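You operate a simulated robot arm through the tools that you are given. There is no shell and no other tool.

You are at the controls of a simulated robot arm. One attempt, no reset.

Task
Prove the dough in the proving box till it has risen, then switch off.
Fine: plug the box in while its switch is off and shut the lid. Do not let the dough fall.

It is judged by the outcome, as a careful person would: the job done as asked, and still so three seconds after it is handed in. It fails if anything else is knocked over, pushed out of place, dropped, spilled or broken. Lids that push on must go on centred and level and be pressed home; caps that screw on are set level and turned clockwise until they are tight.

Robot
A 6-joint arm with a two-finger gripper, fixed in place. Base frame: the origin is on the floor under the middle of its stand, x ahead of it, y to its left, z up. Units: m, rad, N and s.
It reaches about 1.038 m from its shoulder. Its first joint turns from -2.897 to 2.897 rad. Payload 1.71 kg.
Tool frame: the origin (TCP) lies between the finger pads and is the grasp point; the fingertips stand 0.02 m ahead of it; z points along the fingers, y is the line along which they close. The gripper opens to 0.096 m; its body begins 0.113 m behind the TCP.
Orientation is that of the tool frame in the base frame, as a unit quaternion [w, x, y, z]. With the fingers straight down and closing along the base's y, the tool's x points along the base's -x, its y along +y and its z along -z.

Tools
- The arm moves only by the tool jog_arm. Its argument "rows" is a list of rows, each a list of 3 entries, a list of its own where there are three numbers: the shift along the base's x, y, z in m, then the turn, a rotation vector about the base's x, y, z in rad, then the finger opening in m, from 0 to 0.096. In form: [[[x, y, z], [rx, ry, rz], grip], ...]. A call has 1 to 20 rows; each row is the pose to reach, as a shift and turn from the pose commanded when the call began. Each row takes 0.2 s and may step no farther than 0.05 m and 0.15 rad from the row before; otherwise, or with a gripper value out of range, the whole call is refused. A pose out of reach is approached as far as the arm can. The call stops where the force on the tool passes 40 N (or 10 N more than at its start, if that is more) or the arm is blocked; 0.2 s more then pass. The fingers move at their own pace (about 0.045 m/s each) and stop on an object; they squeeze with about 29 N. The grip force told is the motor's: it shows also when the fingers shut on nothing. Time passes only in rows, and 0.2 s behind the last, so rows that repeat a pose let the fingers close. It gives the time, the measured TCP pose, the force on the tool (base axes), the opening and the grip force at its end, in the units of the frame above (readings bear some noise), with the torque about the TCP (base axes, N m) and any sound that the robot's microphone picked up.
- Cameras (640 x 400 px; columns grow to the right, rows downward): "scene" is fixed at [0.399, -0.6502, 1.5179]; the picture's right is [0.88, 0.47, 0.00], its down [-0.29, 0.55, -0.78] and it looks along [-0.37, 0.69, 0.62] (base axes); focal length 214 px, centre (320, 200). "wrist" rides on the gripper at [0.066, 0.014, -0.145] in the tool frame; the picture's right is [-0.21, 0.98, 0.00], its down [-0.88, -0.18, -0.45] and it looks along [-0.44, -0.09, 0.90] (tool axes); focal length 275 px, centre (320, 200). There is no depth. A picture from a camera that has moved, and an enlarged one, comes with that camera's place and axes in the base frame and with its lens.
- capture(camera): a new picture of that camera. The clock stands still meanwhile.
- lift_body(by): moves the trunk up (or, below 0, down) by that many m; the arm rides with it, the base frame stays. It gives what a move gives, with no picture.
- zoom(camera, box): a new picture of the part [left, top, right, bottom] of that camera's present view, enlarged. The clock stands still meanwhile.
- finish_job(): hands the job in; it is judged then, once.

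Places have to be worked out from the pictures, the camera data and where the tool is seen. Open the gripper and draw the arm clear of the work before you hand the job in, unless the task says otherwise.

The tools are called by a JSON object that holds its "method" and its "body". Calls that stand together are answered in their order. jog_arm: Moves the arm, as the interface text tells. Its arguments: {"type":"object","properties":{"rows":{"type":"array","items":{"type":"array"}}},"required":["rows"]} The other tools are called the same way: lift_body (by) moves the trunk up or down; capture (camera) takes a picture; zoom (camera, box) takes an enlarged picture of a part of a camera's view; finish_job () hands the job in.

At the start:

```text
time_s: 0.0
tool_pos: [0.2683, -0.3988, 1.5521]
ee_rot: [-0.001, 0.0, 1.0, 0.0]
force: [0.2, -0.5, 0.4]
wrist_torque: [0.01, 0.01, -0.03]
finger_gap: 0.096
finger_force: 0.0
trunk travel left (down, up): [-0.3, 0.09]
```

scene: 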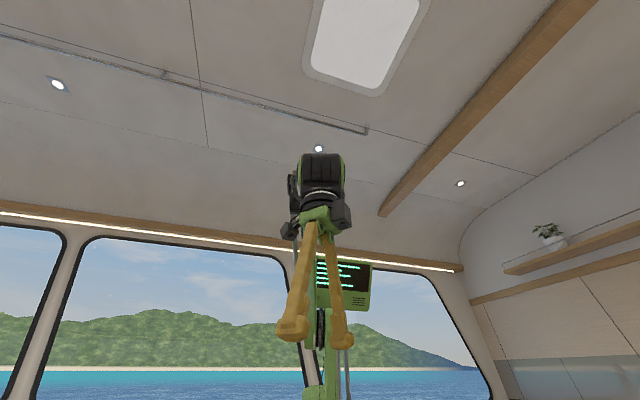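
wrist: 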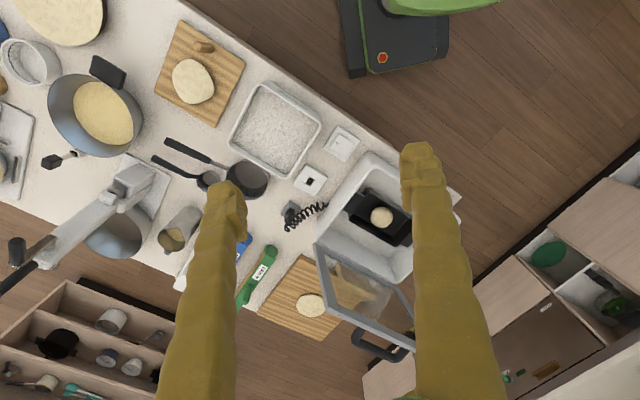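

The scene camera looks up toward the ceiling, so the wrist camera is the useful one; it shows a white box with a hinged glass lid standing open and dough inside. I take enlarged wrist pictures to read the layout and its camera data.

{"method": "zoom", "body": {"camera": "wrist", "box": [220, 80, 480, 360]}}

{"method": "capture", "body": {"camera": "wrist"}}

```text
1.43 times, centred on (350, 220) of wrist
camera zoom: at [0.2023, -0.3848, 1.6983], right [0.21, 0.98, 0.0], down [0.88, -0.18, 0.44], along [0.43, -0.09, -0.9], focal length 393 px, centre (277, 171)
```

zoom: 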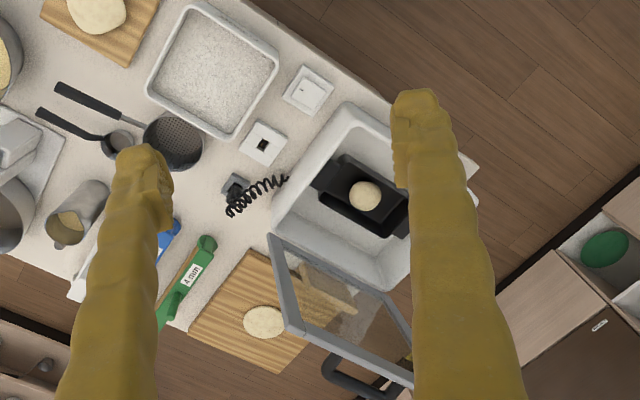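

```text
taken
camera wrist: at [0.2023, -0.3848, 1.6983], right [0.21, 0.98, 0.0], down [0.88, -0.18, 0.44], along [0.43, -0.09, -0.9], focal length 275 px, centre (320, 200)
```

wrist: 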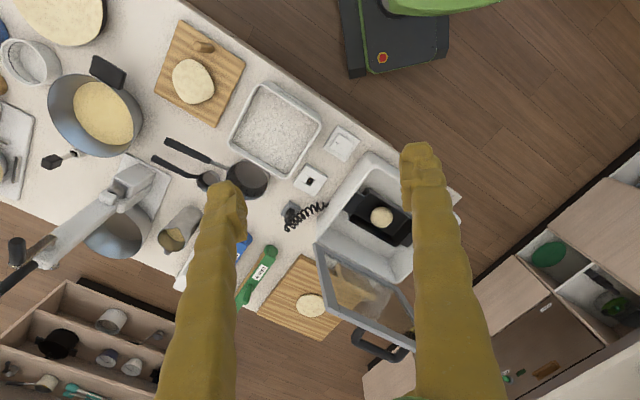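

The box (white, lid open) seems to lie around x≈0.65, y≈-0.3, with a socket plate, a switch plate and a plug with coiled cord beside it. I move sideways and slightly lower, high above everything, to get a second view for triangulation.

{"method": "jog_arm", "body": {"rows": [[[0.03, 0.03, -0.02], [0, 0, 0], 0.096], [[0.06, 0.06, -0.04], [0, 0, 0], 0.096], [[0.09, 0.09, -0.06], [0, 0, 0], 0.096], [[0.12, 0.12, -0.08], [0, 0, 0], 0.096], [[0.15, 0.15, -0.1], [0, 0, 0], 0.096], [[0.15, 0.15, -0.1], [0, 0, 0], 0.096]]}}

{"method": "capture", "body": {"camera": "wrist"}}

```text
time_s: 1.4
tool_pos: [0.396, -0.2482, 1.456]
ee_rot: [0.007, 0.001, 1.0, -0.001]
force: [0.2, -0.2, -0.1]
wrist_torque: [-0.01, 0.01, 0.03]
finger_gap: 0.0961
finger_force: 0.0
trunk travel left (down, up): [-0.3, 0.09]
```

```text
taken
camera wrist: at [0.3289, -0.2336, 1.6002], right [0.21, 0.98, 0.0], down [0.87, -0.18, 0.46], along [0.45, -0.09, -0.89], focal length 275 px, centre (320, 200)
```

wrist: 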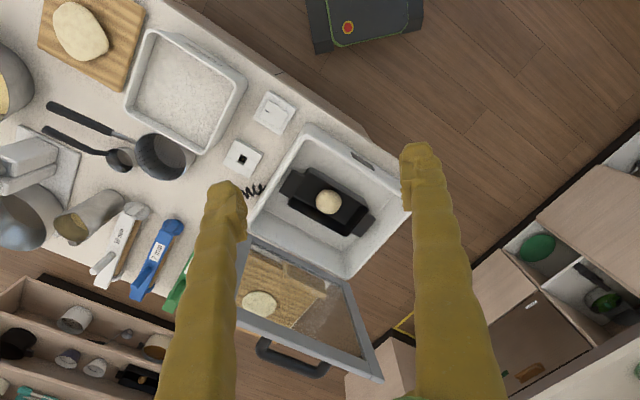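

The second view triangulates the socket plate near (0.524, -0.486) with the counter top at about z≈0.87. I zoom in on the box and the plates for details.

{"method": "zoom", "body": {"camera": "wrist", "box": [220, 80, 420, 205]}}

{"method": "zoom", "body": {"camera": "wrist", "box": [220, 180, 420, 390]}}

```text
3.20 times, centred on (320, 142) of wrist
camera zoom: at [0.3289, -0.2336, 1.6002], right [0.21, 0.98, 0.0], down [0.87, -0.18, 0.46], along [0.45, -0.09, -0.89], focal length 881 px, centre (320, 384)
```

zoom: 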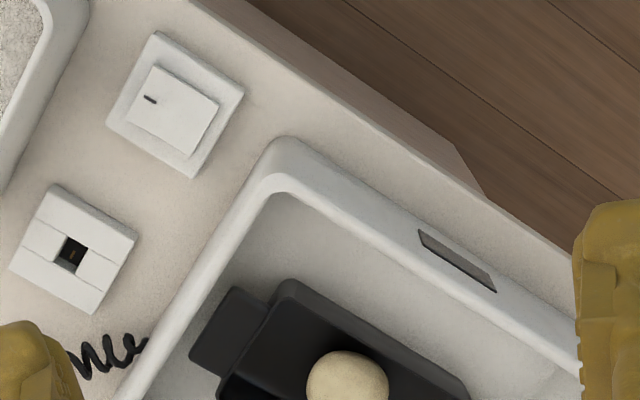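

```text
1.90 times, centred on (320, 285) of wrist
camera zoom: at [0.3289, -0.2336, 1.6002], right [0.21, 0.98, 0.0], down [0.87, -0.18, 0.46], along [0.45, -0.09, -0.89], focal length 524 px, centre (320, 38)
```

zoom: 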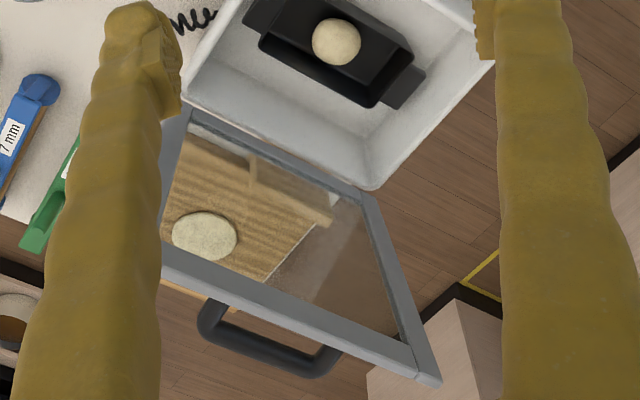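

The rocker switch plate is at the counter's near edge, the socket plate next to it, and the dough sits in a black tin inside the box. I move lower over the plates and plug for a closer look, staying well above everything.

{"method": "jog_arm", "body": {"rows": [[[-0.01, -0.04, -0.02], [0, 0, 0], 0.096], [[-0.02, -0.08, -0.04], [0, 0, 0], 0.096], [[-0.03, -0.12, -0.06], [0, 0, 0], 0.096], [[-0.04, -0.15, -0.09], [0, 0, 0], 0.096], [[-0.05, -0.18, -0.12], [0, 0, 0], 0.096], [[-0.05, -0.2, -0.16], [0, 0, 0], 0.096], [[-0.05, -0.2, -0.2], [0, 0, 0], 0.096], [[-0.05, -0.2, -0.2], [0, 0, 0], 0.096]]}}

{"method": "capture", "body": {"camera": "wrist"}}

{"method": "capture", "body": {"camera": "scene"}}

```text
time_s: 3.2
tool_pos: [0.3459, -0.4488, 1.2546]
ee_rot: [0.007, 0.001, 1.0, -0.001]
force: [-0.1, 0.4, -0.1]
wrist_torque: [0.01, 0.04, 0.06]
finger_gap: 0.0959
finger_force: 0.0
trunk travel left (down, up): [-0.3, 0.09]
```

```text
taken
camera wrist: at [0.2775, -0.4344, 1.4002], right [0.21, 0.98, 0.0], down [0.87, -0.18, 0.46], along [0.45, -0.09, -0.89], focal length 275 px, centre (320, 200)
```

wrist: 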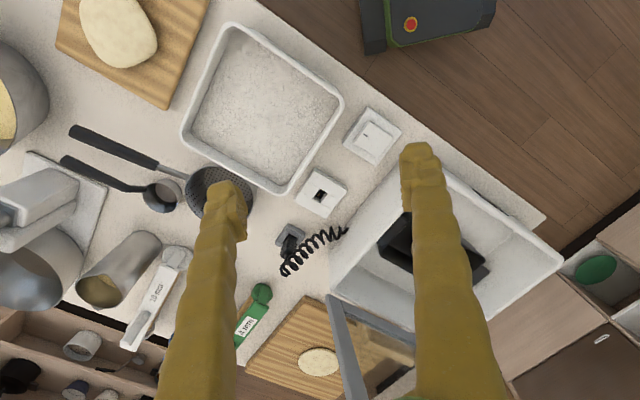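

```text
taken
```

scene: 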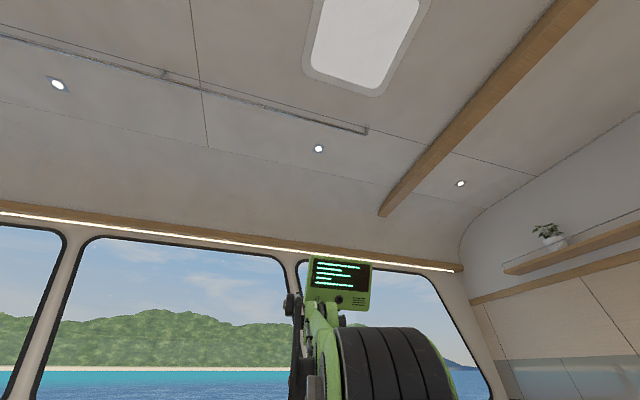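

The view is now closer; I zoom in on the socket, switch and plug.

{"method": "zoom", "body": {"camera": "wrist", "box": [240, 90, 410, 300]}}

{"method": "zoom", "body": {"camera": "wrist", "box": [255, 160, 355, 285]}}

{"method": "zoom", "body": {"camera": "wrist", "box": [335, 100, 425, 170]}}

```text
1.90 times, centred on (325, 195) of wrist
camera zoom: at [0.2775, -0.4344, 1.4002], right [0.21, 0.98, 0.0], down [0.87, -0.18, 0.46], along [0.45, -0.09, -0.89], focal length 524 px, centre (310, 210)
```

zoom: 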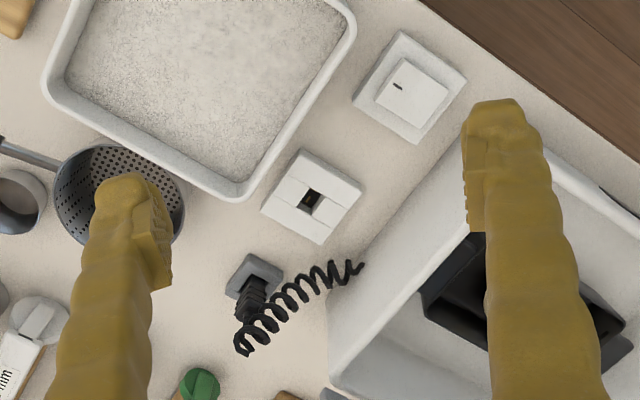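

```text
3.20 times, centred on (305, 222) of wrist
camera zoom: at [0.2775, -0.4344, 1.4002], right [0.21, 0.98, 0.0], down [0.87, -0.18, 0.46], along [0.45, -0.09, -0.89], focal length 881 px, centre (368, 128)
```

zoom: 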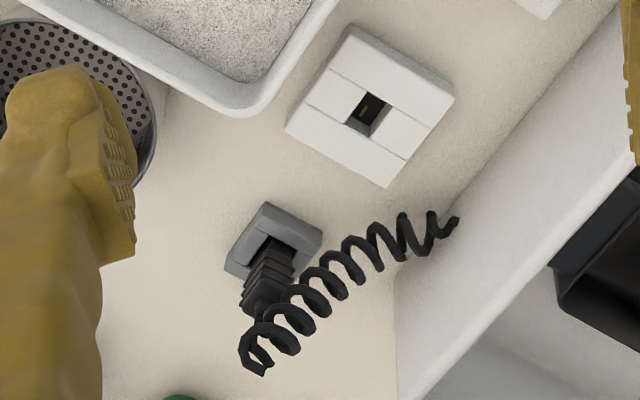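

```text
5.71 times, centred on (380, 135) of wrist
camera zoom: at [0.2775, -0.4344, 1.4002], right [0.21, 0.98, 0.0], down [0.87, -0.18, 0.46], along [0.45, -0.09, -0.89], focal length 1573 px, centre (-23, 571)
```

zoom: 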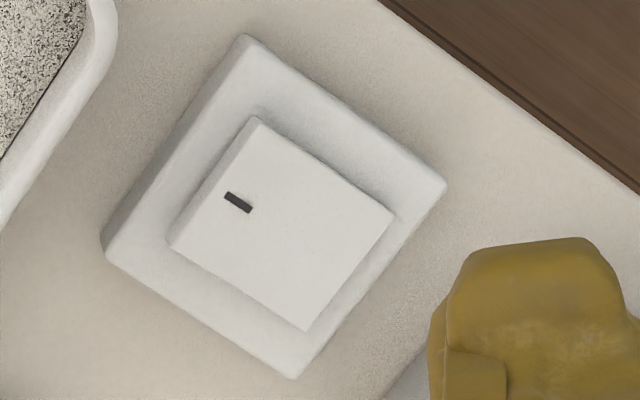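

The plug appears to stand upright near (0.61, -0.57) with its cord coming off the top, the socket near (0.526, -0.485), and the rocker switch near (0.433, -0.362). I move closer over plug and socket for precise measurement.

{"method": "jog_arm", "body": {"rows": [[[0.022, -0.016, -0.027], [0, 0, 0], 0.096], [[0.044, -0.032, -0.054], [0, 0, 0], 0.096], [[0.066, -0.048, -0.081], [0, 0, 0], 0.096], [[0.088, -0.064, -0.108], [0, 0, 0], 0.096], [[0.11, -0.08, -0.135], [0, 0, 0], 0.096], [[0.132, -0.096, -0.162], [0, 0, 0], 0.096], [[0.154, -0.11, -0.19], [0, 0, 0], 0.096], [[0.154, -0.11, -0.19], [0, 0, 0], 0.096]]}}

{"method": "capture", "body": {"camera": "wrist"}}

```text
time_s: 5.0
tool_pos: [0.4988, -0.5592, 1.0655]
ee_rot: [0.006, 0.001, 1.0, 0.001]
force: [0.0, 0.1, -0.4]
wrist_torque: [0.02, 0.05, -0.02]
finger_gap: 0.0958
finger_force: 0.2
trunk travel left (down, up): [-0.3, 0.09]
```

```text
taken
camera wrist: at [0.4312, -0.545, 1.2099], right [0.21, 0.98, 0.0], down [0.87, -0.18, 0.46], along [0.45, -0.09, -0.89], focal length 275 px, centre (320, 200)
```

wrist: 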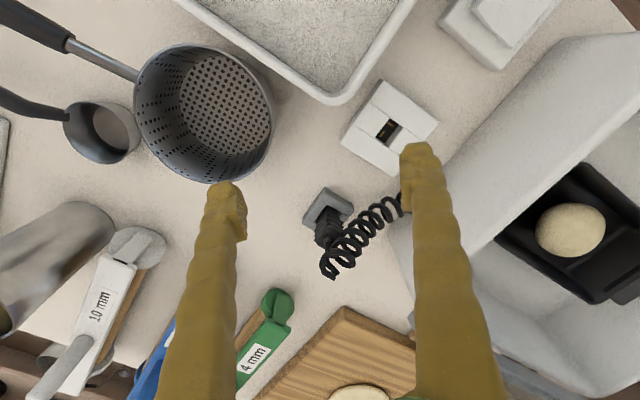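

{"method": "zoom", "body": {"camera": "wrist", "box": [280, 70, 440, 170]}}

{"method": "zoom", "body": {"camera": "wrist", "box": [280, 170, 420, 290]}}

```text
4.00 times, centred on (360, 120) of wrist
camera zoom: at [0.4312, -0.545, 1.2099], right [0.21, 0.98, 0.0], down [0.87, -0.18, 0.46], along [0.45, -0.09, -0.89], focal length 1101 px, centre (160, 520)
```

zoom: 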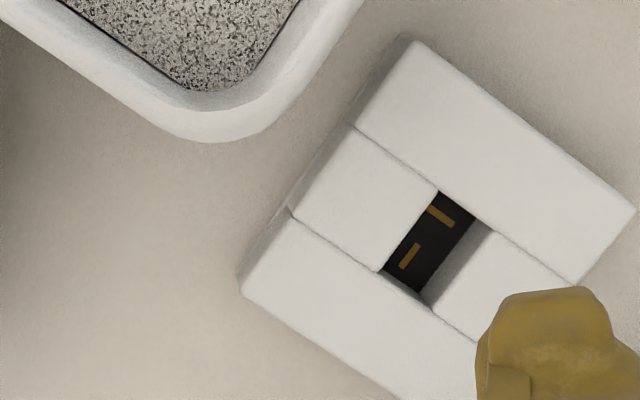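

```text
3.33 times, centred on (350, 230) of wrist
camera zoom: at [0.4312, -0.545, 1.2099], right [0.21, 0.98, 0.0], down [0.87, -0.18, 0.46], along [0.45, -0.09, -0.89], focal length 918 px, centre (220, 100)
```

zoom: 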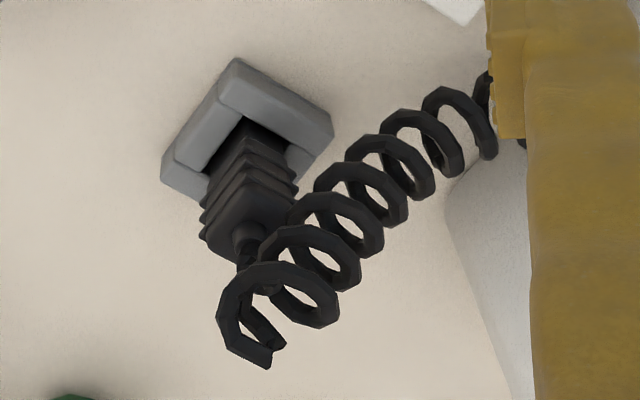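

The socket hole is a rectangle of about 0.021 x 0.026 m, plate turned 45° about z and centred near (0.521, -0.482); the plug stands in a gray cradle with its cord running off toward the box. I turn the gripper +45° so the fingers line up with it and look at the plug from the side away from the box.

{"method": "jog_arm", "body": {"rows": [[[0.012, -0.008, 0.0], [-0.0008, 0.0019, 0.131], 0.096], [[0.024, -0.016, 0.0], [-0.0016, 0.0038, 0.262], 0.096], [[0.035, -0.024, 0.0], [-0.0024, 0.0057, 0.393], 0.096], [[0.047, -0.032, 0.0], [-0.0031, 0.0076, 0.524], 0.096], [[0.058, -0.04, 0.0], [-0.0039, 0.0095, 0.655], 0.096], [[0.07, -0.048, -0.01], [-0.0047, 0.0114, 0.785], 0.096], [[0.07, -0.048, -0.01], [-0.0047, 0.0114, 0.785], 0.096]]}}

{"method": "capture", "body": {"camera": "wrist"}}

```text
time_s: 6.6
tool_pos: [0.5686, -0.6064, 1.0546]
ee_rot: [0.001, -0.383, 0.924, 0.001]
force: [0.8, -0.2, -0.3]
wrist_torque: [0.05, 0.02, 0.01]
finger_gap: 0.0961
finger_force: 0.0
trunk travel left (down, up): [-0.3, 0.09]
```

```text
taken
camera wrist: at [0.512, -0.6436, 1.2012], right [-0.55, 0.84, 0.0], down [0.75, 0.49, 0.45], along [0.37, 0.24, -0.9], focal length 275 px, centre (320, 200)
```

wrist: 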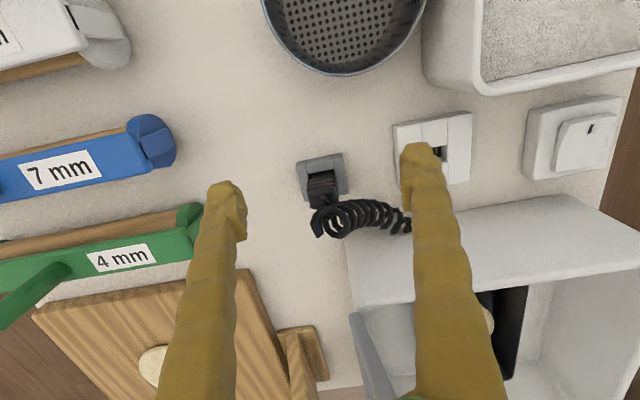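

The tool is now vertical and turned 45°, and the plug, socket and switch appear in a row. I zoom on the plug and on socket/switch from here.

{"method": "zoom", "body": {"camera": "wrist", "box": [270, 135, 430, 255]}}

{"method": "zoom", "body": {"camera": "wrist", "box": [380, 80, 640, 240]}}

```text
3.33 times, centred on (350, 195) of wrist
camera zoom: at [0.512, -0.6436, 1.2012], right [-0.55, 0.84, 0.0], down [0.75, 0.49, 0.45], along [0.37, 0.24, -0.9], focal length 918 px, centre (220, 217)
```

zoom: 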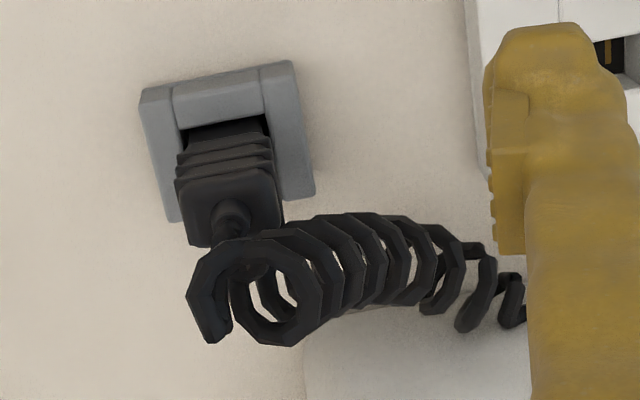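

```text
2.46 times, centred on (510, 160) of wrist
camera zoom: at [0.512, -0.6436, 1.2012], right [-0.55, 0.84, 0.0], down [0.75, 0.49, 0.45], along [0.37, 0.24, -0.9], focal length 678 px, centre (-148, 298)
```

zoom: 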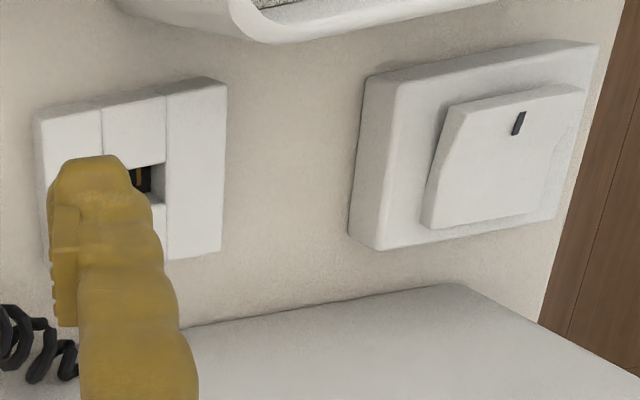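

Triangulating: counter top z≈0.88, plug axis ≈(0.6135,-0.573) with top z≈0.953, socket hole ≈(0.519,-0.4836) with plate top z≈0.902, box rim ≈1.0. Before plugging in I must know the switch state, so I move above the rocker for a close look.

{"method": "jog_arm", "body": {"rows": [[[-0.021, 0.035, 0.01], [0, 0, 0], 0.096], [[-0.042, 0.07, 0.01], [0, 0, 0], 0.096], [[-0.063, 0.105, 0.01], [0, 0, 0], 0.096], [[-0.084, 0.14, 0.01], [0, 0, 0], 0.096], [[-0.105, 0.175, 0.01], [0, 0, 0], 0.096], [[-0.127, 0.21, 0.0], [0, 0, 0], 0.096], [[-0.149, 0.244, -0.01], [0, 0, 0], 0.096], [[-0.149, 0.244, -0.01], [0, 0, 0], 0.096]]}}

{"method": "capture", "body": {"camera": "wrist"}}

{"method": "zoom", "body": {"camera": "wrist", "box": [250, 120, 400, 260]}}

```text
time_s: 8.4
tool_pos: [0.4205, -0.3599, 1.0456]
ee_rot: [0.001, -0.383, 0.924, 0.0]
force: [-0.2, 0.1, -0.2]
wrist_torque: [-0.07, 0.0, 0.01]
finger_gap: 0.0958
finger_force: 0.0
trunk travel left (down, up): [-0.3, 0.09]
```

```text
taken
camera wrist: at [0.3631, -0.3967, 1.1913], right [-0.55, 0.84, 0.0], down [0.75, 0.49, 0.45], along [0.37, 0.24, -0.9], focal length 275 px, centre (320, 200)
```

wrist: 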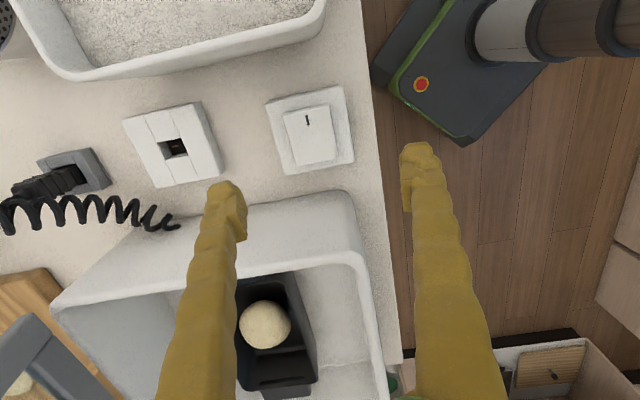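

```text
2.86 times, centred on (325, 190) of wrist
camera zoom: at [0.3631, -0.3967, 1.1913], right [-0.55, 0.84, 0.0], down [0.75, 0.49, 0.45], along [0.37, 0.24, -0.9], focal length 786 px, centre (306, 229)
```

zoom: 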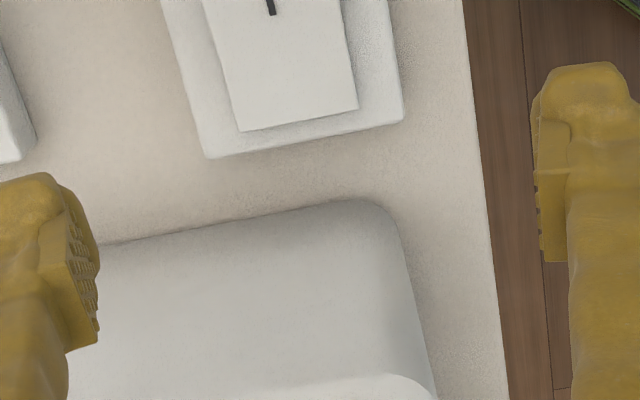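

The rocker is at about (310,130) in the view, socket, plug and cord are in clear sight too. I zoom on the switch and the socket/plug.

{"method": "zoom", "body": {"camera": "wrist", "box": [255, 75, 365, 185]}}

{"method": "zoom", "body": {"camera": "wrist", "box": [110, 90, 230, 200]}}

{"method": "zoom", "body": {"camera": "wrist", "box": [0, 130, 190, 250]}}

```text
3.64 times, centred on (310, 130) of wrist
camera zoom: at [0.3631, -0.3967, 1.1913], right [-0.55, 0.84, 0.0], down [0.75, 0.49, 0.45], along [0.37, 0.24, -0.9], focal length 1001 px, centre (356, 454)
```

zoom: 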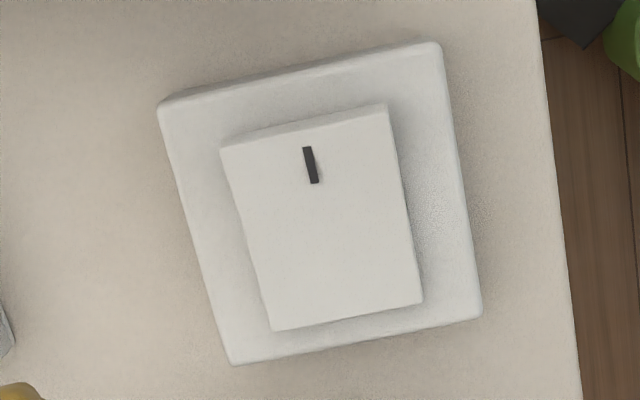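

```text
3.64 times, centred on (170, 145) of wrist
camera zoom: at [0.3631, -0.3967, 1.1913], right [-0.55, 0.84, 0.0], down [0.75, 0.49, 0.45], along [0.37, 0.24, -0.9], focal length 1001 px, centre (866, 400)
```

zoom: 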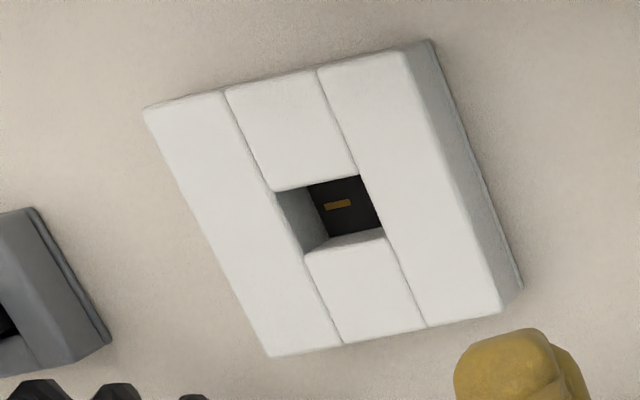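

```text
3.33 times, centred on (95, 190) of wrist
camera zoom: at [0.3631, -0.3967, 1.1913], right [-0.55, 0.84, 0.0], down [0.75, 0.49, 0.45], along [0.37, 0.24, -0.9], focal length 918 px, centre (1070, 233)
```

zoom: 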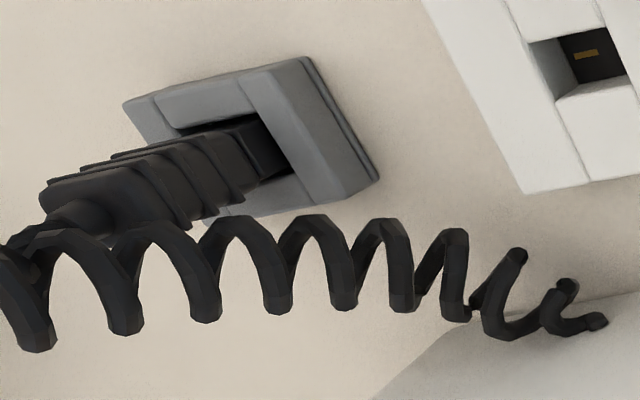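

Triangulation suggests the marked (−u) end of the rocker stands higher than the other end, i.e. off, but I want a side view to be sure. I first turn the gripper by −90° about the vertical while backing away toward the robot.

{"method": "jog_arm", "body": {"rows": [[[-0.004, 0.004, 0.005], [0, 0, -0.143], 0.096], [[-0.008, 0.008, 0.01], [0, 0, -0.286], 0.096], [[-0.012, 0.012, 0.015], [0, 0, -0.429], 0.096], [[-0.016, 0.016, 0.02], [0, 0, -0.572], 0.096], [[-0.02, 0.02, 0.02], [0, 0, -0.715], 0.096], [[-0.024, 0.024, 0.02], [0, 0, -0.858], 0.096], [[-0.028, 0.028, 0.02], [0, 0, -1.001], 0.096], [[-0.032, 0.032, 0.02], [0, 0, -1.144], 0.096], [[-0.036, 0.036, 0.02], [0, 0, -1.287], 0.096], [[-0.04, 0.04, 0.02], [0, 0, -1.43], 0.096], [[-0.042, 0.042, 0.02], [0, 0, -1.571], 0.096], [[-0.042, 0.042, 0.02], [0, 0, -1.571], 0.096]]}}

{"method": "capture", "body": {"camera": "wrist"}}

```text
time_s: 11.0
tool_pos: [0.3783, -0.3221, 1.065]
ee_rot: [0.0, 0.383, 0.924, -0.001]
force: [0.2, 0.1, -1.2]
wrist_torque: [0.0, 0.01, 0.0]
finger_gap: 0.0961
finger_force: 0.1
trunk travel left (down, up): [-0.3, 0.09]
```

```text
taken
camera wrist: at [0.3416, -0.2635, 1.2113], right [0.84, 0.54, 0.0], down [0.49, -0.75, 0.45], along [0.24, -0.38, -0.89], focal length 275 px, centre (320, 200)
```

wrist: 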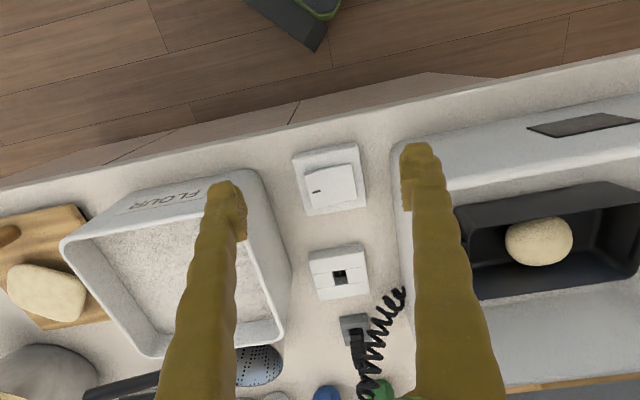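

The switch, socket and plug now line up in view, and the box's front face shows a dark panel. I tilt the tool so the camera looks flatter across the rocker from its side.

{"method": "jog_arm", "body": {"rows": [[[-0.007, 0.007, -0.007], [-0.1, -0.1, 0], 0.096], [[-0.014, 0.014, -0.014], [-0.2, -0.2, 0], 0.096], [[-0.021, 0.021, -0.021], [-0.3, -0.3, 0], 0.096], [[-0.028, 0.028, -0.03], [-0.4, -0.4, 0], 0.096], [[-0.028, 0.028, -0.03], [-0.43, -0.43, 0], 0.096], [[-0.028, 0.028, -0.03], [-0.43, -0.43, 0], 0.096]]}}

{"method": "capture", "body": {"camera": "wrist"}}

```text
time_s: 12.4
tool_pos: [0.3524, -0.2923, 1.0344]
ee_rot: [0.277, 0.365, 0.881, -0.116]
force: [0.4, 0.5, -0.3]
wrist_torque: [0.04, -0.01, -0.01]
finger_gap: 0.0961
finger_force: 0.0
trunk travel left (down, up): [-0.3, 0.09]
```

```text
taken
camera wrist: at [0.2637, -0.185, 1.1168], right [0.81, 0.57, 0.12], down [0.2, -0.46, 0.87], along [0.55, -0.68, -0.48], focal length 275 px, centre (320, 200)
```

wrist: 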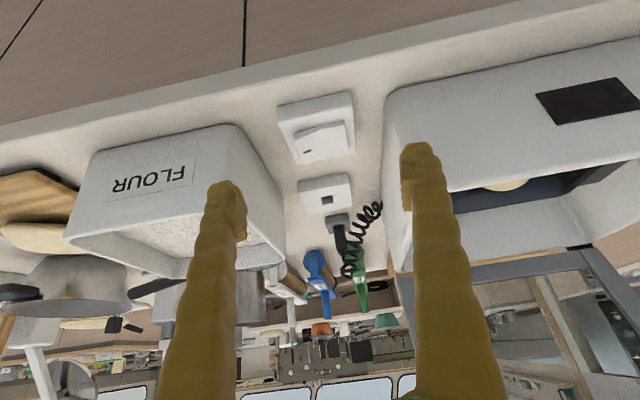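

Now the view is a low side view (world upside down in the picture). I zoom on the rocker and on the box's front panel and lid.

{"method": "zoom", "body": {"camera": "wrist", "box": [260, 80, 370, 170]}}

{"method": "zoom", "body": {"camera": "wrist", "box": [440, 50, 640, 200]}}

{"method": "zoom", "body": {"camera": "wrist", "box": [280, 160, 400, 290]}}

```text
4.44 times, centred on (315, 125) of wrist
camera zoom: at [0.2637, -0.185, 1.1168], right [0.81, 0.57, 0.12], down [0.2, -0.46, 0.87], along [0.55, -0.68, -0.48], focal length 1224 px, centre (342, 533)
```

zoom: 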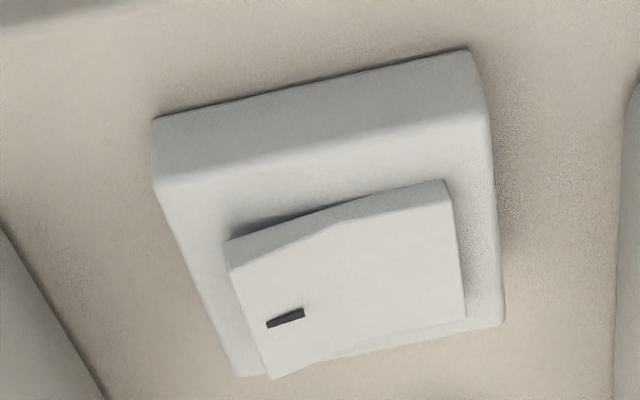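

```text
2.67 times, centred on (540, 125) of wrist
camera zoom: at [0.2637, -0.185, 1.1168], right [0.81, 0.57, 0.12], down [0.2, -0.46, 0.87], along [0.55, -0.68, -0.48], focal length 734 px, centre (-267, 400)
```

zoom: 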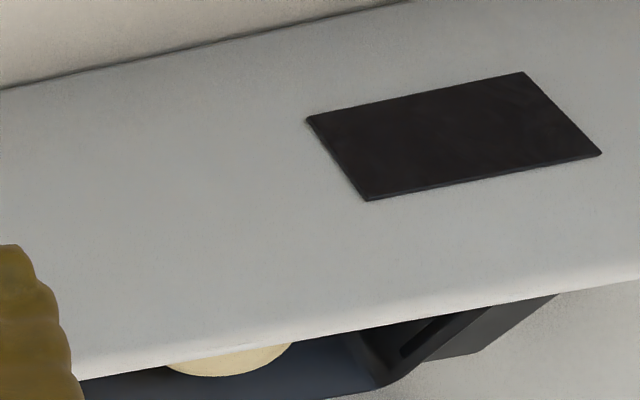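

```text
3.08 times, centred on (340, 225) of wrist
camera zoom: at [0.2637, -0.185, 1.1168], right [0.81, 0.57, 0.12], down [0.2, -0.46, 0.87], along [0.55, -0.68, -0.48], focal length 847 px, centre (258, 123)
```

zoom: 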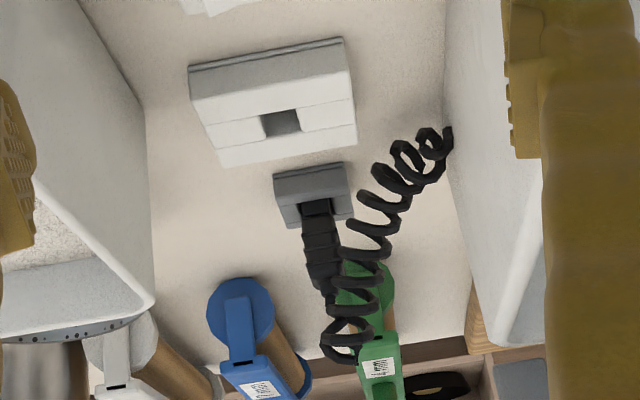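

The side view shows the marked end of the rocker standing up and the other half pressed flat: the switch is off, good. The front panel is dark. I level the tool again and rise.

{"method": "jog_arm", "body": {"rows": [[[0.0, 0.0, 0.01], [0.1, 0.1, 0], 0.096], [[0.0, 0.0, 0.02], [0.2, 0.2, 0], 0.096], [[0.0, 0.0, 0.03], [0.3, 0.3, 0], 0.096], [[0.0, 0.0, 0.045], [0.4, 0.4, 0], 0.096], [[0.0, 0.0, 0.06], [0.43, 0.43, 0], 0.096], [[0.0, 0.0, 0.06], [0.43, 0.43, 0], 0.096]]}}

```text
time_s: 13.8
tool_pos: [0.3503, -0.2907, 1.0966]
ee_rot: [0.001, 0.382, 0.924, -0.002]
force: [-0.5, -0.3, 0.0]
wrist_torque: [-0.01, -0.02, 0.0]
finger_gap: 0.096
finger_force: 0.0
trunk travel left (down, up): [-0.3, 0.09]
```

The tool is vertical again. I move above the plug while turning back by +90° so the fingers close along the plug's cross direction.

{"method": "jog_arm", "body": {"rows": [[[0.0236, -0.0261, 0.0], [0, 0, 0.1428], 0.096], [[0.0472, -0.0522, 0.0], [0, 0, 0.2856], 0.096], [[0.0708, -0.0783, 0.0], [0, 0, 0.4284], 0.096], [[0.0944, -0.1044, 0.0], [0, 0, 0.5712], 0.096], [[0.118, -0.1305, 0.0], [0, 0, 0.714], 0.096], [[0.1416, -0.1566, 0.0], [0, 0, 0.8568], 0.096], [[0.1652, -0.1827, 0.0], [0, 0, 0.9996], 0.096], [[0.1888, -0.2088, 0.0], [0, 0, 1.1424], 0.096], [[0.2124, -0.2349, 0.0], [0, 0, 1.2852], 0.096], [[0.236, -0.261, -0.015], [0, 0, 1.428], 0.096], [[0.2595, -0.287, -0.035], [0, 0, 1.571], 0.096], [[0.2595, -0.287, -0.035], [0, 0, 1.571], 0.096]]}}

{"method": "capture", "body": {"camera": "wrist"}}

{"method": "zoom", "body": {"camera": "wrist", "box": [240, 80, 400, 200]}}

```text
time_s: 16.4
tool_pos: [0.6099, -0.5807, 1.0593]
ee_rot: [0.001, -0.383, 0.924, 0.0]
force: [0.4, 0.3, -0.7]
wrist_torque: [0.09, 0.03, 0.01]
finger_gap: 0.0959
finger_force: 0.1
trunk travel left (down, up): [-0.3, 0.09]
```

```text
taken
camera wrist: at [0.5533, -0.618, 1.2056], right [-0.55, 0.84, 0.0], down [0.75, 0.49, 0.45], along [0.37, 0.24, -0.9], focal length 275 px, centre (320, 200)
```

wrist: 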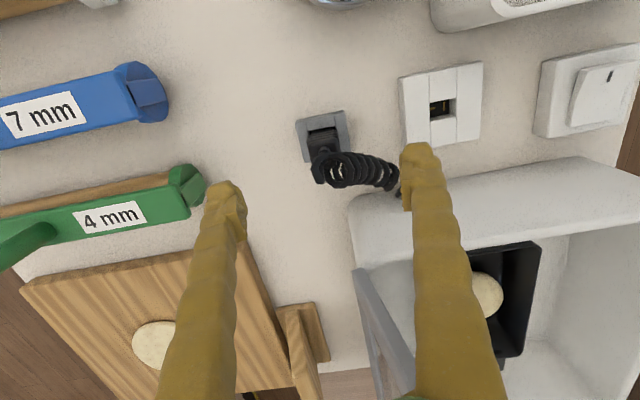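

```text
3.33 times, centred on (320, 140) of wrist
camera zoom: at [0.5533, -0.618, 1.2056], right [-0.55, 0.84, 0.0], down [0.75, 0.49, 0.45], along [0.37, 0.24, -0.9], focal length 918 px, centre (320, 400)
```

zoom: 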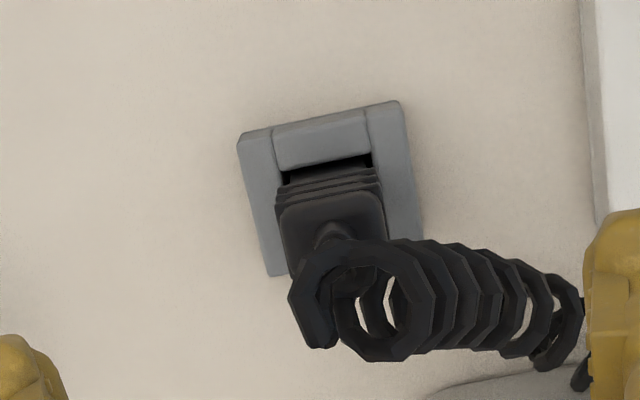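

The plug axis is at about (0.6118,-0.5748), about 6 mm ahead of the TCP toward the box, 3 mm sideways; the coil stays out of the finger path when gripping slightly on the near half. I correct 3 mm sideways and descend to grip height with open fingers.

{"method": "jog_arm", "body": {"rows": [[[-0.002, 0.002, -0.03], [0, 0, 0], 0.096], [[-0.002, 0.002, -0.06], [0, 0, 0], 0.096], [[-0.002, 0.002, -0.09], [0, 0, 0], 0.096], [[-0.002, 0.002, -0.11], [0, 0, 0], 0.096], [[-0.002, 0.002, -0.125], [0, 0, 0], 0.096], [[-0.002, 0.002, -0.125], [0, 0, 0], 0.096]]}}

{"method": "capture", "body": {"camera": "wrist"}}

{"method": "zoom", "body": {"camera": "wrist", "box": [220, 120, 420, 260]}}

```text
time_s: 17.8
tool_pos: [0.6078, -0.577, 0.9365]
ee_rot: [0.001, -0.383, 0.924, 0.0]
force: [0.2, -0.4, 0.0]
wrist_torque: [0.02, 0.0, -0.02]
finger_gap: 0.0963
finger_force: 0.1
trunk travel left (down, up): [-0.3, 0.09]
```

```text
taken
camera wrist: at [0.5511, -0.6135, 1.0808], right [-0.55, 0.84, 0.0], down [0.75, 0.49, 0.45], along [0.37, 0.24, -0.9], focal length 275 px, centre (320, 200)
```

wrist: 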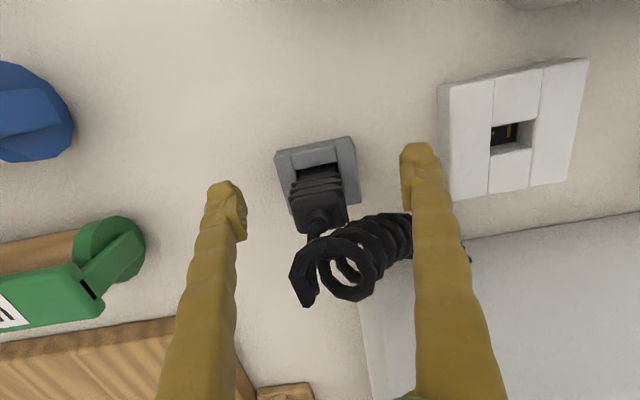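

```text
2.86 times, centred on (320, 190) of wrist
camera zoom: at [0.5511, -0.6135, 1.0808], right [-0.55, 0.84, 0.0], down [0.75, 0.49, 0.45], along [0.37, 0.24, -0.9], focal length 786 px, centre (320, 229)
```

zoom: 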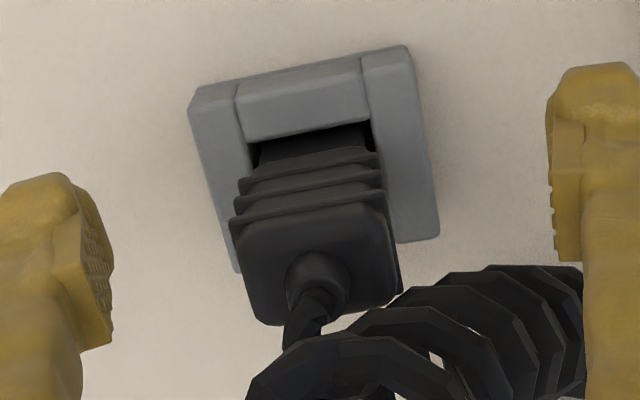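

The plug stands centred between the open fingers, tips about 1.5–2 cm above the cradle. I close the fingers on the ribbed body.

{"method": "jog_arm", "body": {"rows": [[[0, 0, 0], [0, 0, 0], 0.06], [[0, 0, 0], [0, 0, 0], 0.04], [[0, 0, 0], [0, 0, 0], 0.01], [[0, 0, 0], [0, 0, 0], 0.0], [[0, 0, 0], [0, 0, 0], 0.0], [[0, 0, 0], [0, 0, 0], 0.0]]}}

{"method": "zoom", "body": {"camera": "wrist", "box": [220, 100, 420, 280]}}

```text
time_s: 19.2
tool_pos: [0.6077, -0.5779, 0.9352]
ee_rot: [0.001, -0.383, 0.924, 0.0]
force: [1.8, -0.7, 0.3]
wrist_torque: [-0.03, -0.02, -0.01]
finger_gap: 0.0287
finger_force: 28.9
trunk travel left (down, up): [-0.3, 0.09]
```

```text
2.22 times, centred on (320, 190) of wrist
camera zoom: at [0.5511, -0.6135, 1.081], right [-0.55, 0.84, 0.0], down [0.75, 0.49, 0.45], along [0.37, 0.24, -0.9], focal length 612 px, centre (320, 222)
```

zoom: 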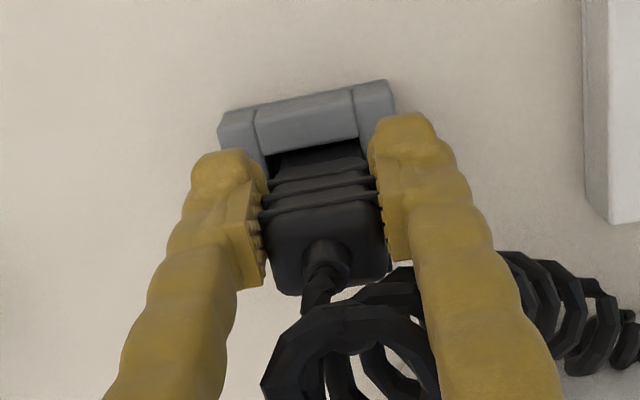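

The plug is held (gap 28.7 mm, 29 N). I lift it straight up out of the cradle.

{"method": "jog_arm", "body": {"rows": [[[0, 0, 0.01], [0, 0, 0], 0.0], [[0, 0, 0.02], [0, 0, 0], 0.0], [[0, 0, 0.03], [0, 0, 0], 0.0], [[0, 0, 0.045], [0, 0, 0], 0.0], [[0, 0, 0.06], [0, 0, 0], 0.0], [[0, 0, 0.06], [0, 0, 0], 0.0]]}}

{"method": "capture", "body": {"camera": "wrist"}}

{"method": "zoom", "body": {"camera": "wrist", "box": [220, 100, 420, 280]}}

```text
time_s: 20.6
tool_pos: [0.6086, -0.5777, 0.9966]
ee_rot: [0.0, -0.383, 0.924, 0.001]
force: [0.2, 0.5, -0.5]
wrist_torque: [-0.04, -0.02, 0.01]
finger_gap: 0.0287
finger_force: 29.0
trunk travel left (down, up): [-0.3, 0.09]
```

```text
taken
camera wrist: at [0.5506, -0.6143, 1.1417], right [-0.55, 0.84, 0.0], down [0.75, 0.49, 0.45], along [0.37, 0.24, -0.9], focal length 275 px, centre (320, 200)
```

wrist: 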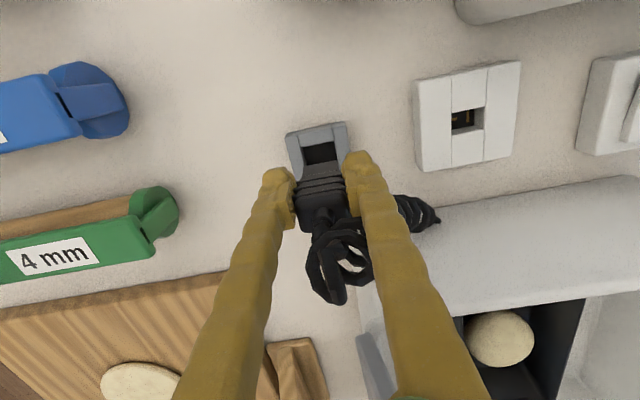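

```text
2.22 times, centred on (320, 190) of wrist
camera zoom: at [0.5506, -0.6143, 1.1417], right [-0.55, 0.84, 0.0], down [0.75, 0.49, 0.45], along [0.37, 0.24, -0.9], focal length 612 px, centre (320, 222)
```

zoom: 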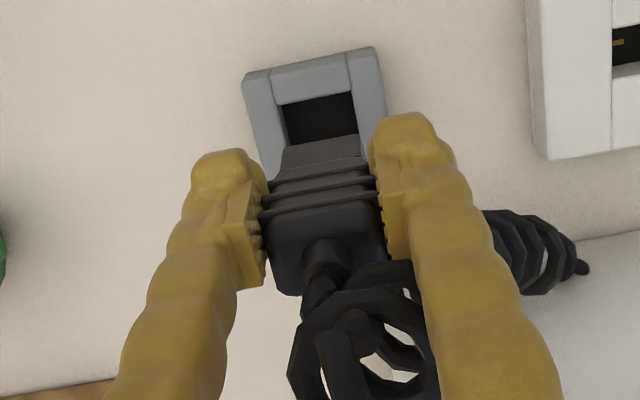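

The plug is out of the cradle and sits unchanged between the fingers. I move midway toward the socket, a little higher, so cradle and socket are both visible beside the fingers and I can measure the exact displacement between the holes.

{"method": "jog_arm", "body": {"rows": [[[-0.012, 0.011, 0.01], [0, 0, 0], 0.0], [[-0.024, 0.022, 0.02], [0, 0, 0], 0.0], [[-0.036, 0.033, 0.03], [0, 0, 0], 0.0], [[-0.047, 0.045, 0.03], [0, 0, 0], 0.0], [[-0.047, 0.045, 0.03], [0, 0, 0], 0.0]]}}

{"method": "capture", "body": {"camera": "wrist"}}

{"method": "zoom", "body": {"camera": "wrist", "box": [190, 80, 350, 200]}}

{"method": "zoom", "body": {"camera": "wrist", "box": [320, 70, 480, 190]}}

```text
time_s: 21.8
tool_pos: [0.5594, -0.5328, 1.0262]
ee_rot: [0.001, -0.383, 0.924, 0.0]
force: [-0.2, -0.6, -0.8]
wrist_torque: [-0.01, 0.0, -0.02]
finger_gap: 0.0286
finger_force: 29.2
trunk travel left (down, up): [-0.3, 0.09]
```

```text
taken
camera wrist: at [0.5035, -0.5694, 1.1714], right [-0.55, 0.84, 0.0], down [0.75, 0.49, 0.45], along [0.37, 0.24, -0.9], focal length 275 px, centre (320, 200)
```

wrist: 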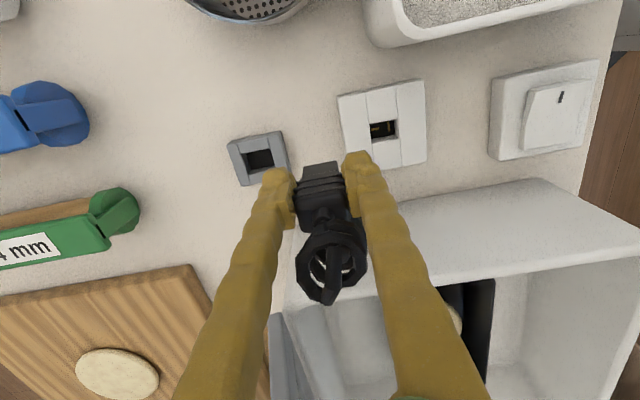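

```text
3.33 times, centred on (270, 140) of wrist
camera zoom: at [0.5035, -0.5694, 1.1714], right [-0.55, 0.84, 0.0], down [0.75, 0.49, 0.45], along [0.37, 0.24, -0.9], focal length 918 px, centre (487, 400)
```

zoom: 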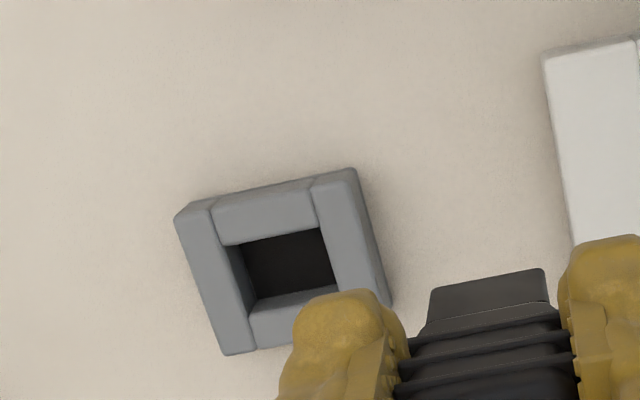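

```text
3.33 times, centred on (400, 130) of wrist
camera zoom: at [0.5035, -0.5694, 1.1714], right [-0.55, 0.84, 0.0], down [0.75, 0.49, 0.45], along [0.37, 0.24, -0.9], focal length 918 px, centre (53, 433)
```

zoom: 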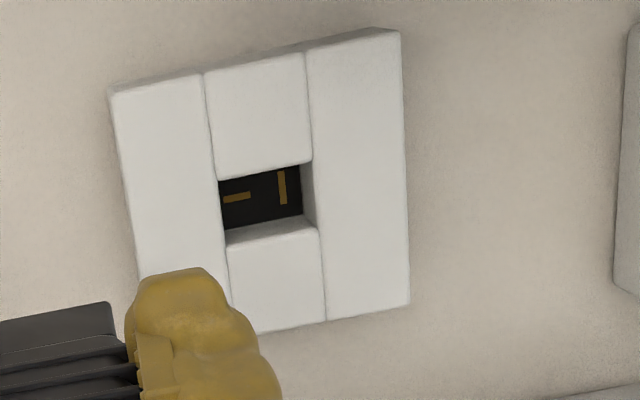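

Hole centres: socket ≈(0.5188,-0.4846), size ≈0.027x0.0195; plug's lower body looks about 0.025 wide and its axis sits ~8 mm ahead (toward the box) of the TCP. I move over the socket, stopping with the plug's end above the plate to check alignment.

{"method": "jog_arm", "body": {"rows": [[[-0.015, 0.014, -0.005], [0, 0, 0], 0.0], [[-0.03, 0.028, -0.01], [0, 0, 0], 0.0], [[-0.0463, 0.0425, -0.015], [0, 0, 0], 0.0], [[-0.0463, 0.0425, -0.035], [0, 0, 0], 0.0], [[-0.0463, 0.0425, -0.052], [0, 0, 0], 0.0], [[-0.0463, 0.0425, -0.052], [0, 0, 0], 0.0]]}}

{"method": "capture", "body": {"camera": "wrist"}}

{"method": "zoom", "body": {"camera": "wrist", "box": [260, 110, 380, 210]}}

```text
time_s: 23.2
tool_pos: [0.5147, -0.4903, 0.9726]
ee_rot: [0.001, -0.382, 0.924, 0.001]
force: [-0.3, 0.1, -0.6]
wrist_torque: [-0.01, -0.02, -0.04]
finger_gap: 0.0288
finger_force: 29.3
trunk travel left (down, up): [-0.3, 0.09]
```

```text
taken
camera wrist: at [0.4577, -0.5262, 1.1191], right [-0.55, 0.84, 0.0], down [0.75, 0.49, 0.45], along [0.37, 0.24, -0.9], focal length 275 px, centre (320, 200)
```

wrist: 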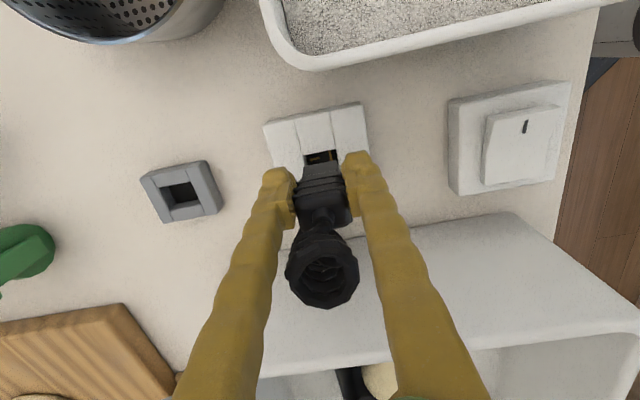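

```text
4.00 times, centred on (320, 160) of wrist
camera zoom: at [0.4577, -0.5262, 1.1191], right [-0.55, 0.84, 0.0], down [0.75, 0.49, 0.45], along [0.37, 0.24, -0.9], focal length 1101 px, centre (320, 360)
```

zoom: 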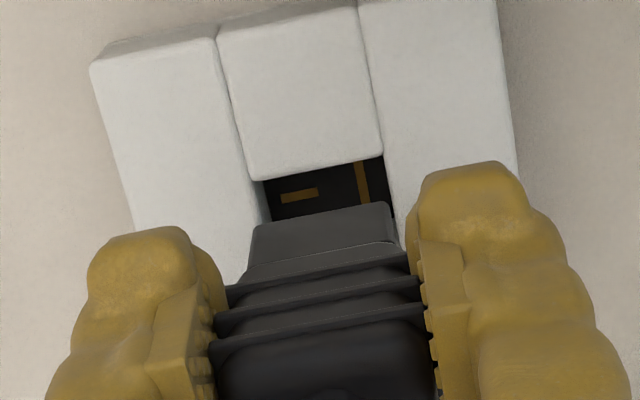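

The plug end is laterally aligned with the hole within about 0.5 mm, and perhaps 1–3 mm too far toward the box. I shift 1.5 mm away from the box and come down 12 mm for a closer comparison.

{"method": "jog_arm", "body": {"rows": [[[-0.001, -0.001, -0.006], [0, 0, 0], 0.0], [[-0.001, -0.001, -0.012], [0, 0, 0], 0.0], [[-0.001, -0.001, -0.012], [0, 0, 0], 0.0]]}}

{"method": "zoom", "body": {"camera": "wrist", "box": [260, 110, 380, 210]}}

```text
time_s: 24.0
tool_pos: [0.5149, -0.4913, 0.9618]
ee_rot: [0.001, -0.383, 0.924, 0.0]
force: [-0.6, -0.5, 0.0]
wrist_torque: [-0.01, 0.05, 0.02]
finger_gap: 0.0285
finger_force: 29.5
trunk travel left (down, up): [-0.3, 0.09]
```

```text
4.00 times, centred on (320, 160) of wrist
camera zoom: at [0.4564, -0.5279, 1.1077], right [-0.55, 0.84, 0.0], down [0.75, 0.49, 0.45], along [0.37, 0.24, -0.9], focal length 1101 px, centre (320, 360)
```

zoom: 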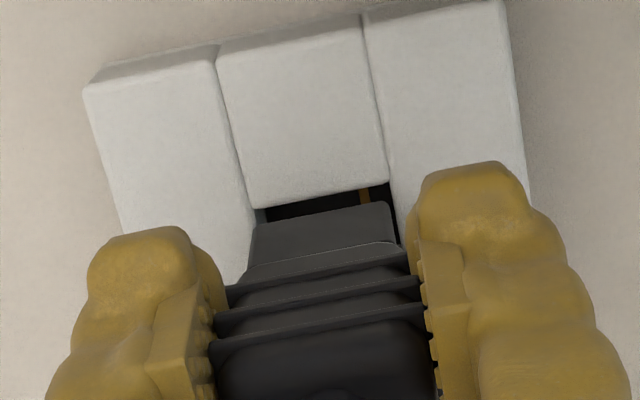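

The gap between plug end and the hole's near edge has shrunk as expected; still well aligned sideways. I shift 0.7 mm more away from the box and lower another 5 mm.

{"method": "jog_arm", "body": {"rows": [[[-0.0005, -0.0005, -0.003], [0, 0, 0], 0.0], [[-0.0005, -0.0005, -0.005], [0, 0, 0], 0.0], [[-0.0005, -0.0005, -0.005], [0, 0, 0], 0.0]]}}

{"method": "zoom", "body": {"camera": "wrist", "box": [260, 110, 380, 210]}}

```text
time_s: 24.8
tool_pos: [0.5133, -0.4909, 0.9571]
ee_rot: [0.002, -0.384, 0.923, 0.0]
force: [0.9, -1.1, -1.5]
wrist_torque: [0.0, -0.01, -0.04]
finger_gap: 0.0287
finger_force: 28.7
trunk travel left (down, up): [-0.3, 0.09]
```

```text
4.00 times, centred on (320, 160) of wrist
camera zoom: at [0.4563, -0.528, 1.1026], right [-0.55, 0.84, 0.0], down [0.75, 0.49, 0.45], along [0.37, 0.24, -0.9], focal length 1101 px, centre (320, 360)
```

zoom: 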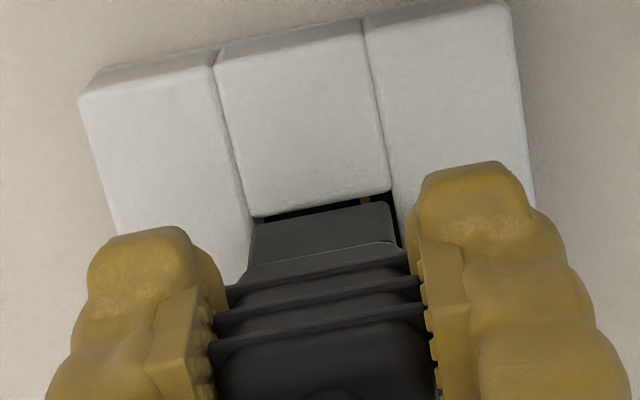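

The remaining gap is about 10 px (~2 mm) and force is still near zero. I lower 4 mm more.

{"method": "jog_arm", "body": {"rows": [[[-0.0001, -0.0001, -0.002], [0, 0, 0], 0.0], [[-0.0001, -0.0001, -0.004], [0, 0, 0], 0.0], [[-0.0001, -0.0001, -0.004], [0, 0, 0], 0.0]]}}

{"method": "zoom", "body": {"camera": "wrist", "box": [260, 110, 380, 210]}}

```text
time_s: 25.6
tool_pos: [0.5128, -0.4921, 0.9538]
ee_rot: [0.001, -0.383, 0.924, 0.001]
force: [0.1, -1.1, 0.0]
wrist_torque: [-0.02, 0.01, 0.0]
finger_gap: 0.0288
finger_force: 28.5
trunk travel left (down, up): [-0.3, 0.09]
```

```text
4.00 times, centred on (320, 160) of wrist
camera zoom: at [0.4561, -0.5284, 1.0986], right [-0.55, 0.84, 0.0], down [0.75, 0.49, 0.45], along [0.37, 0.24, -0.9], focal length 1101 px, centre (320, 360)
```

zoom: 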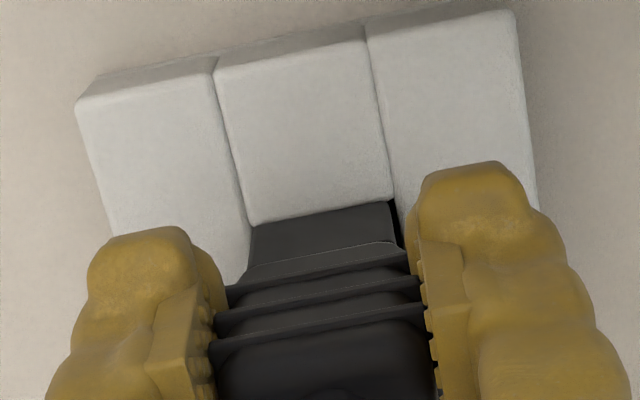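

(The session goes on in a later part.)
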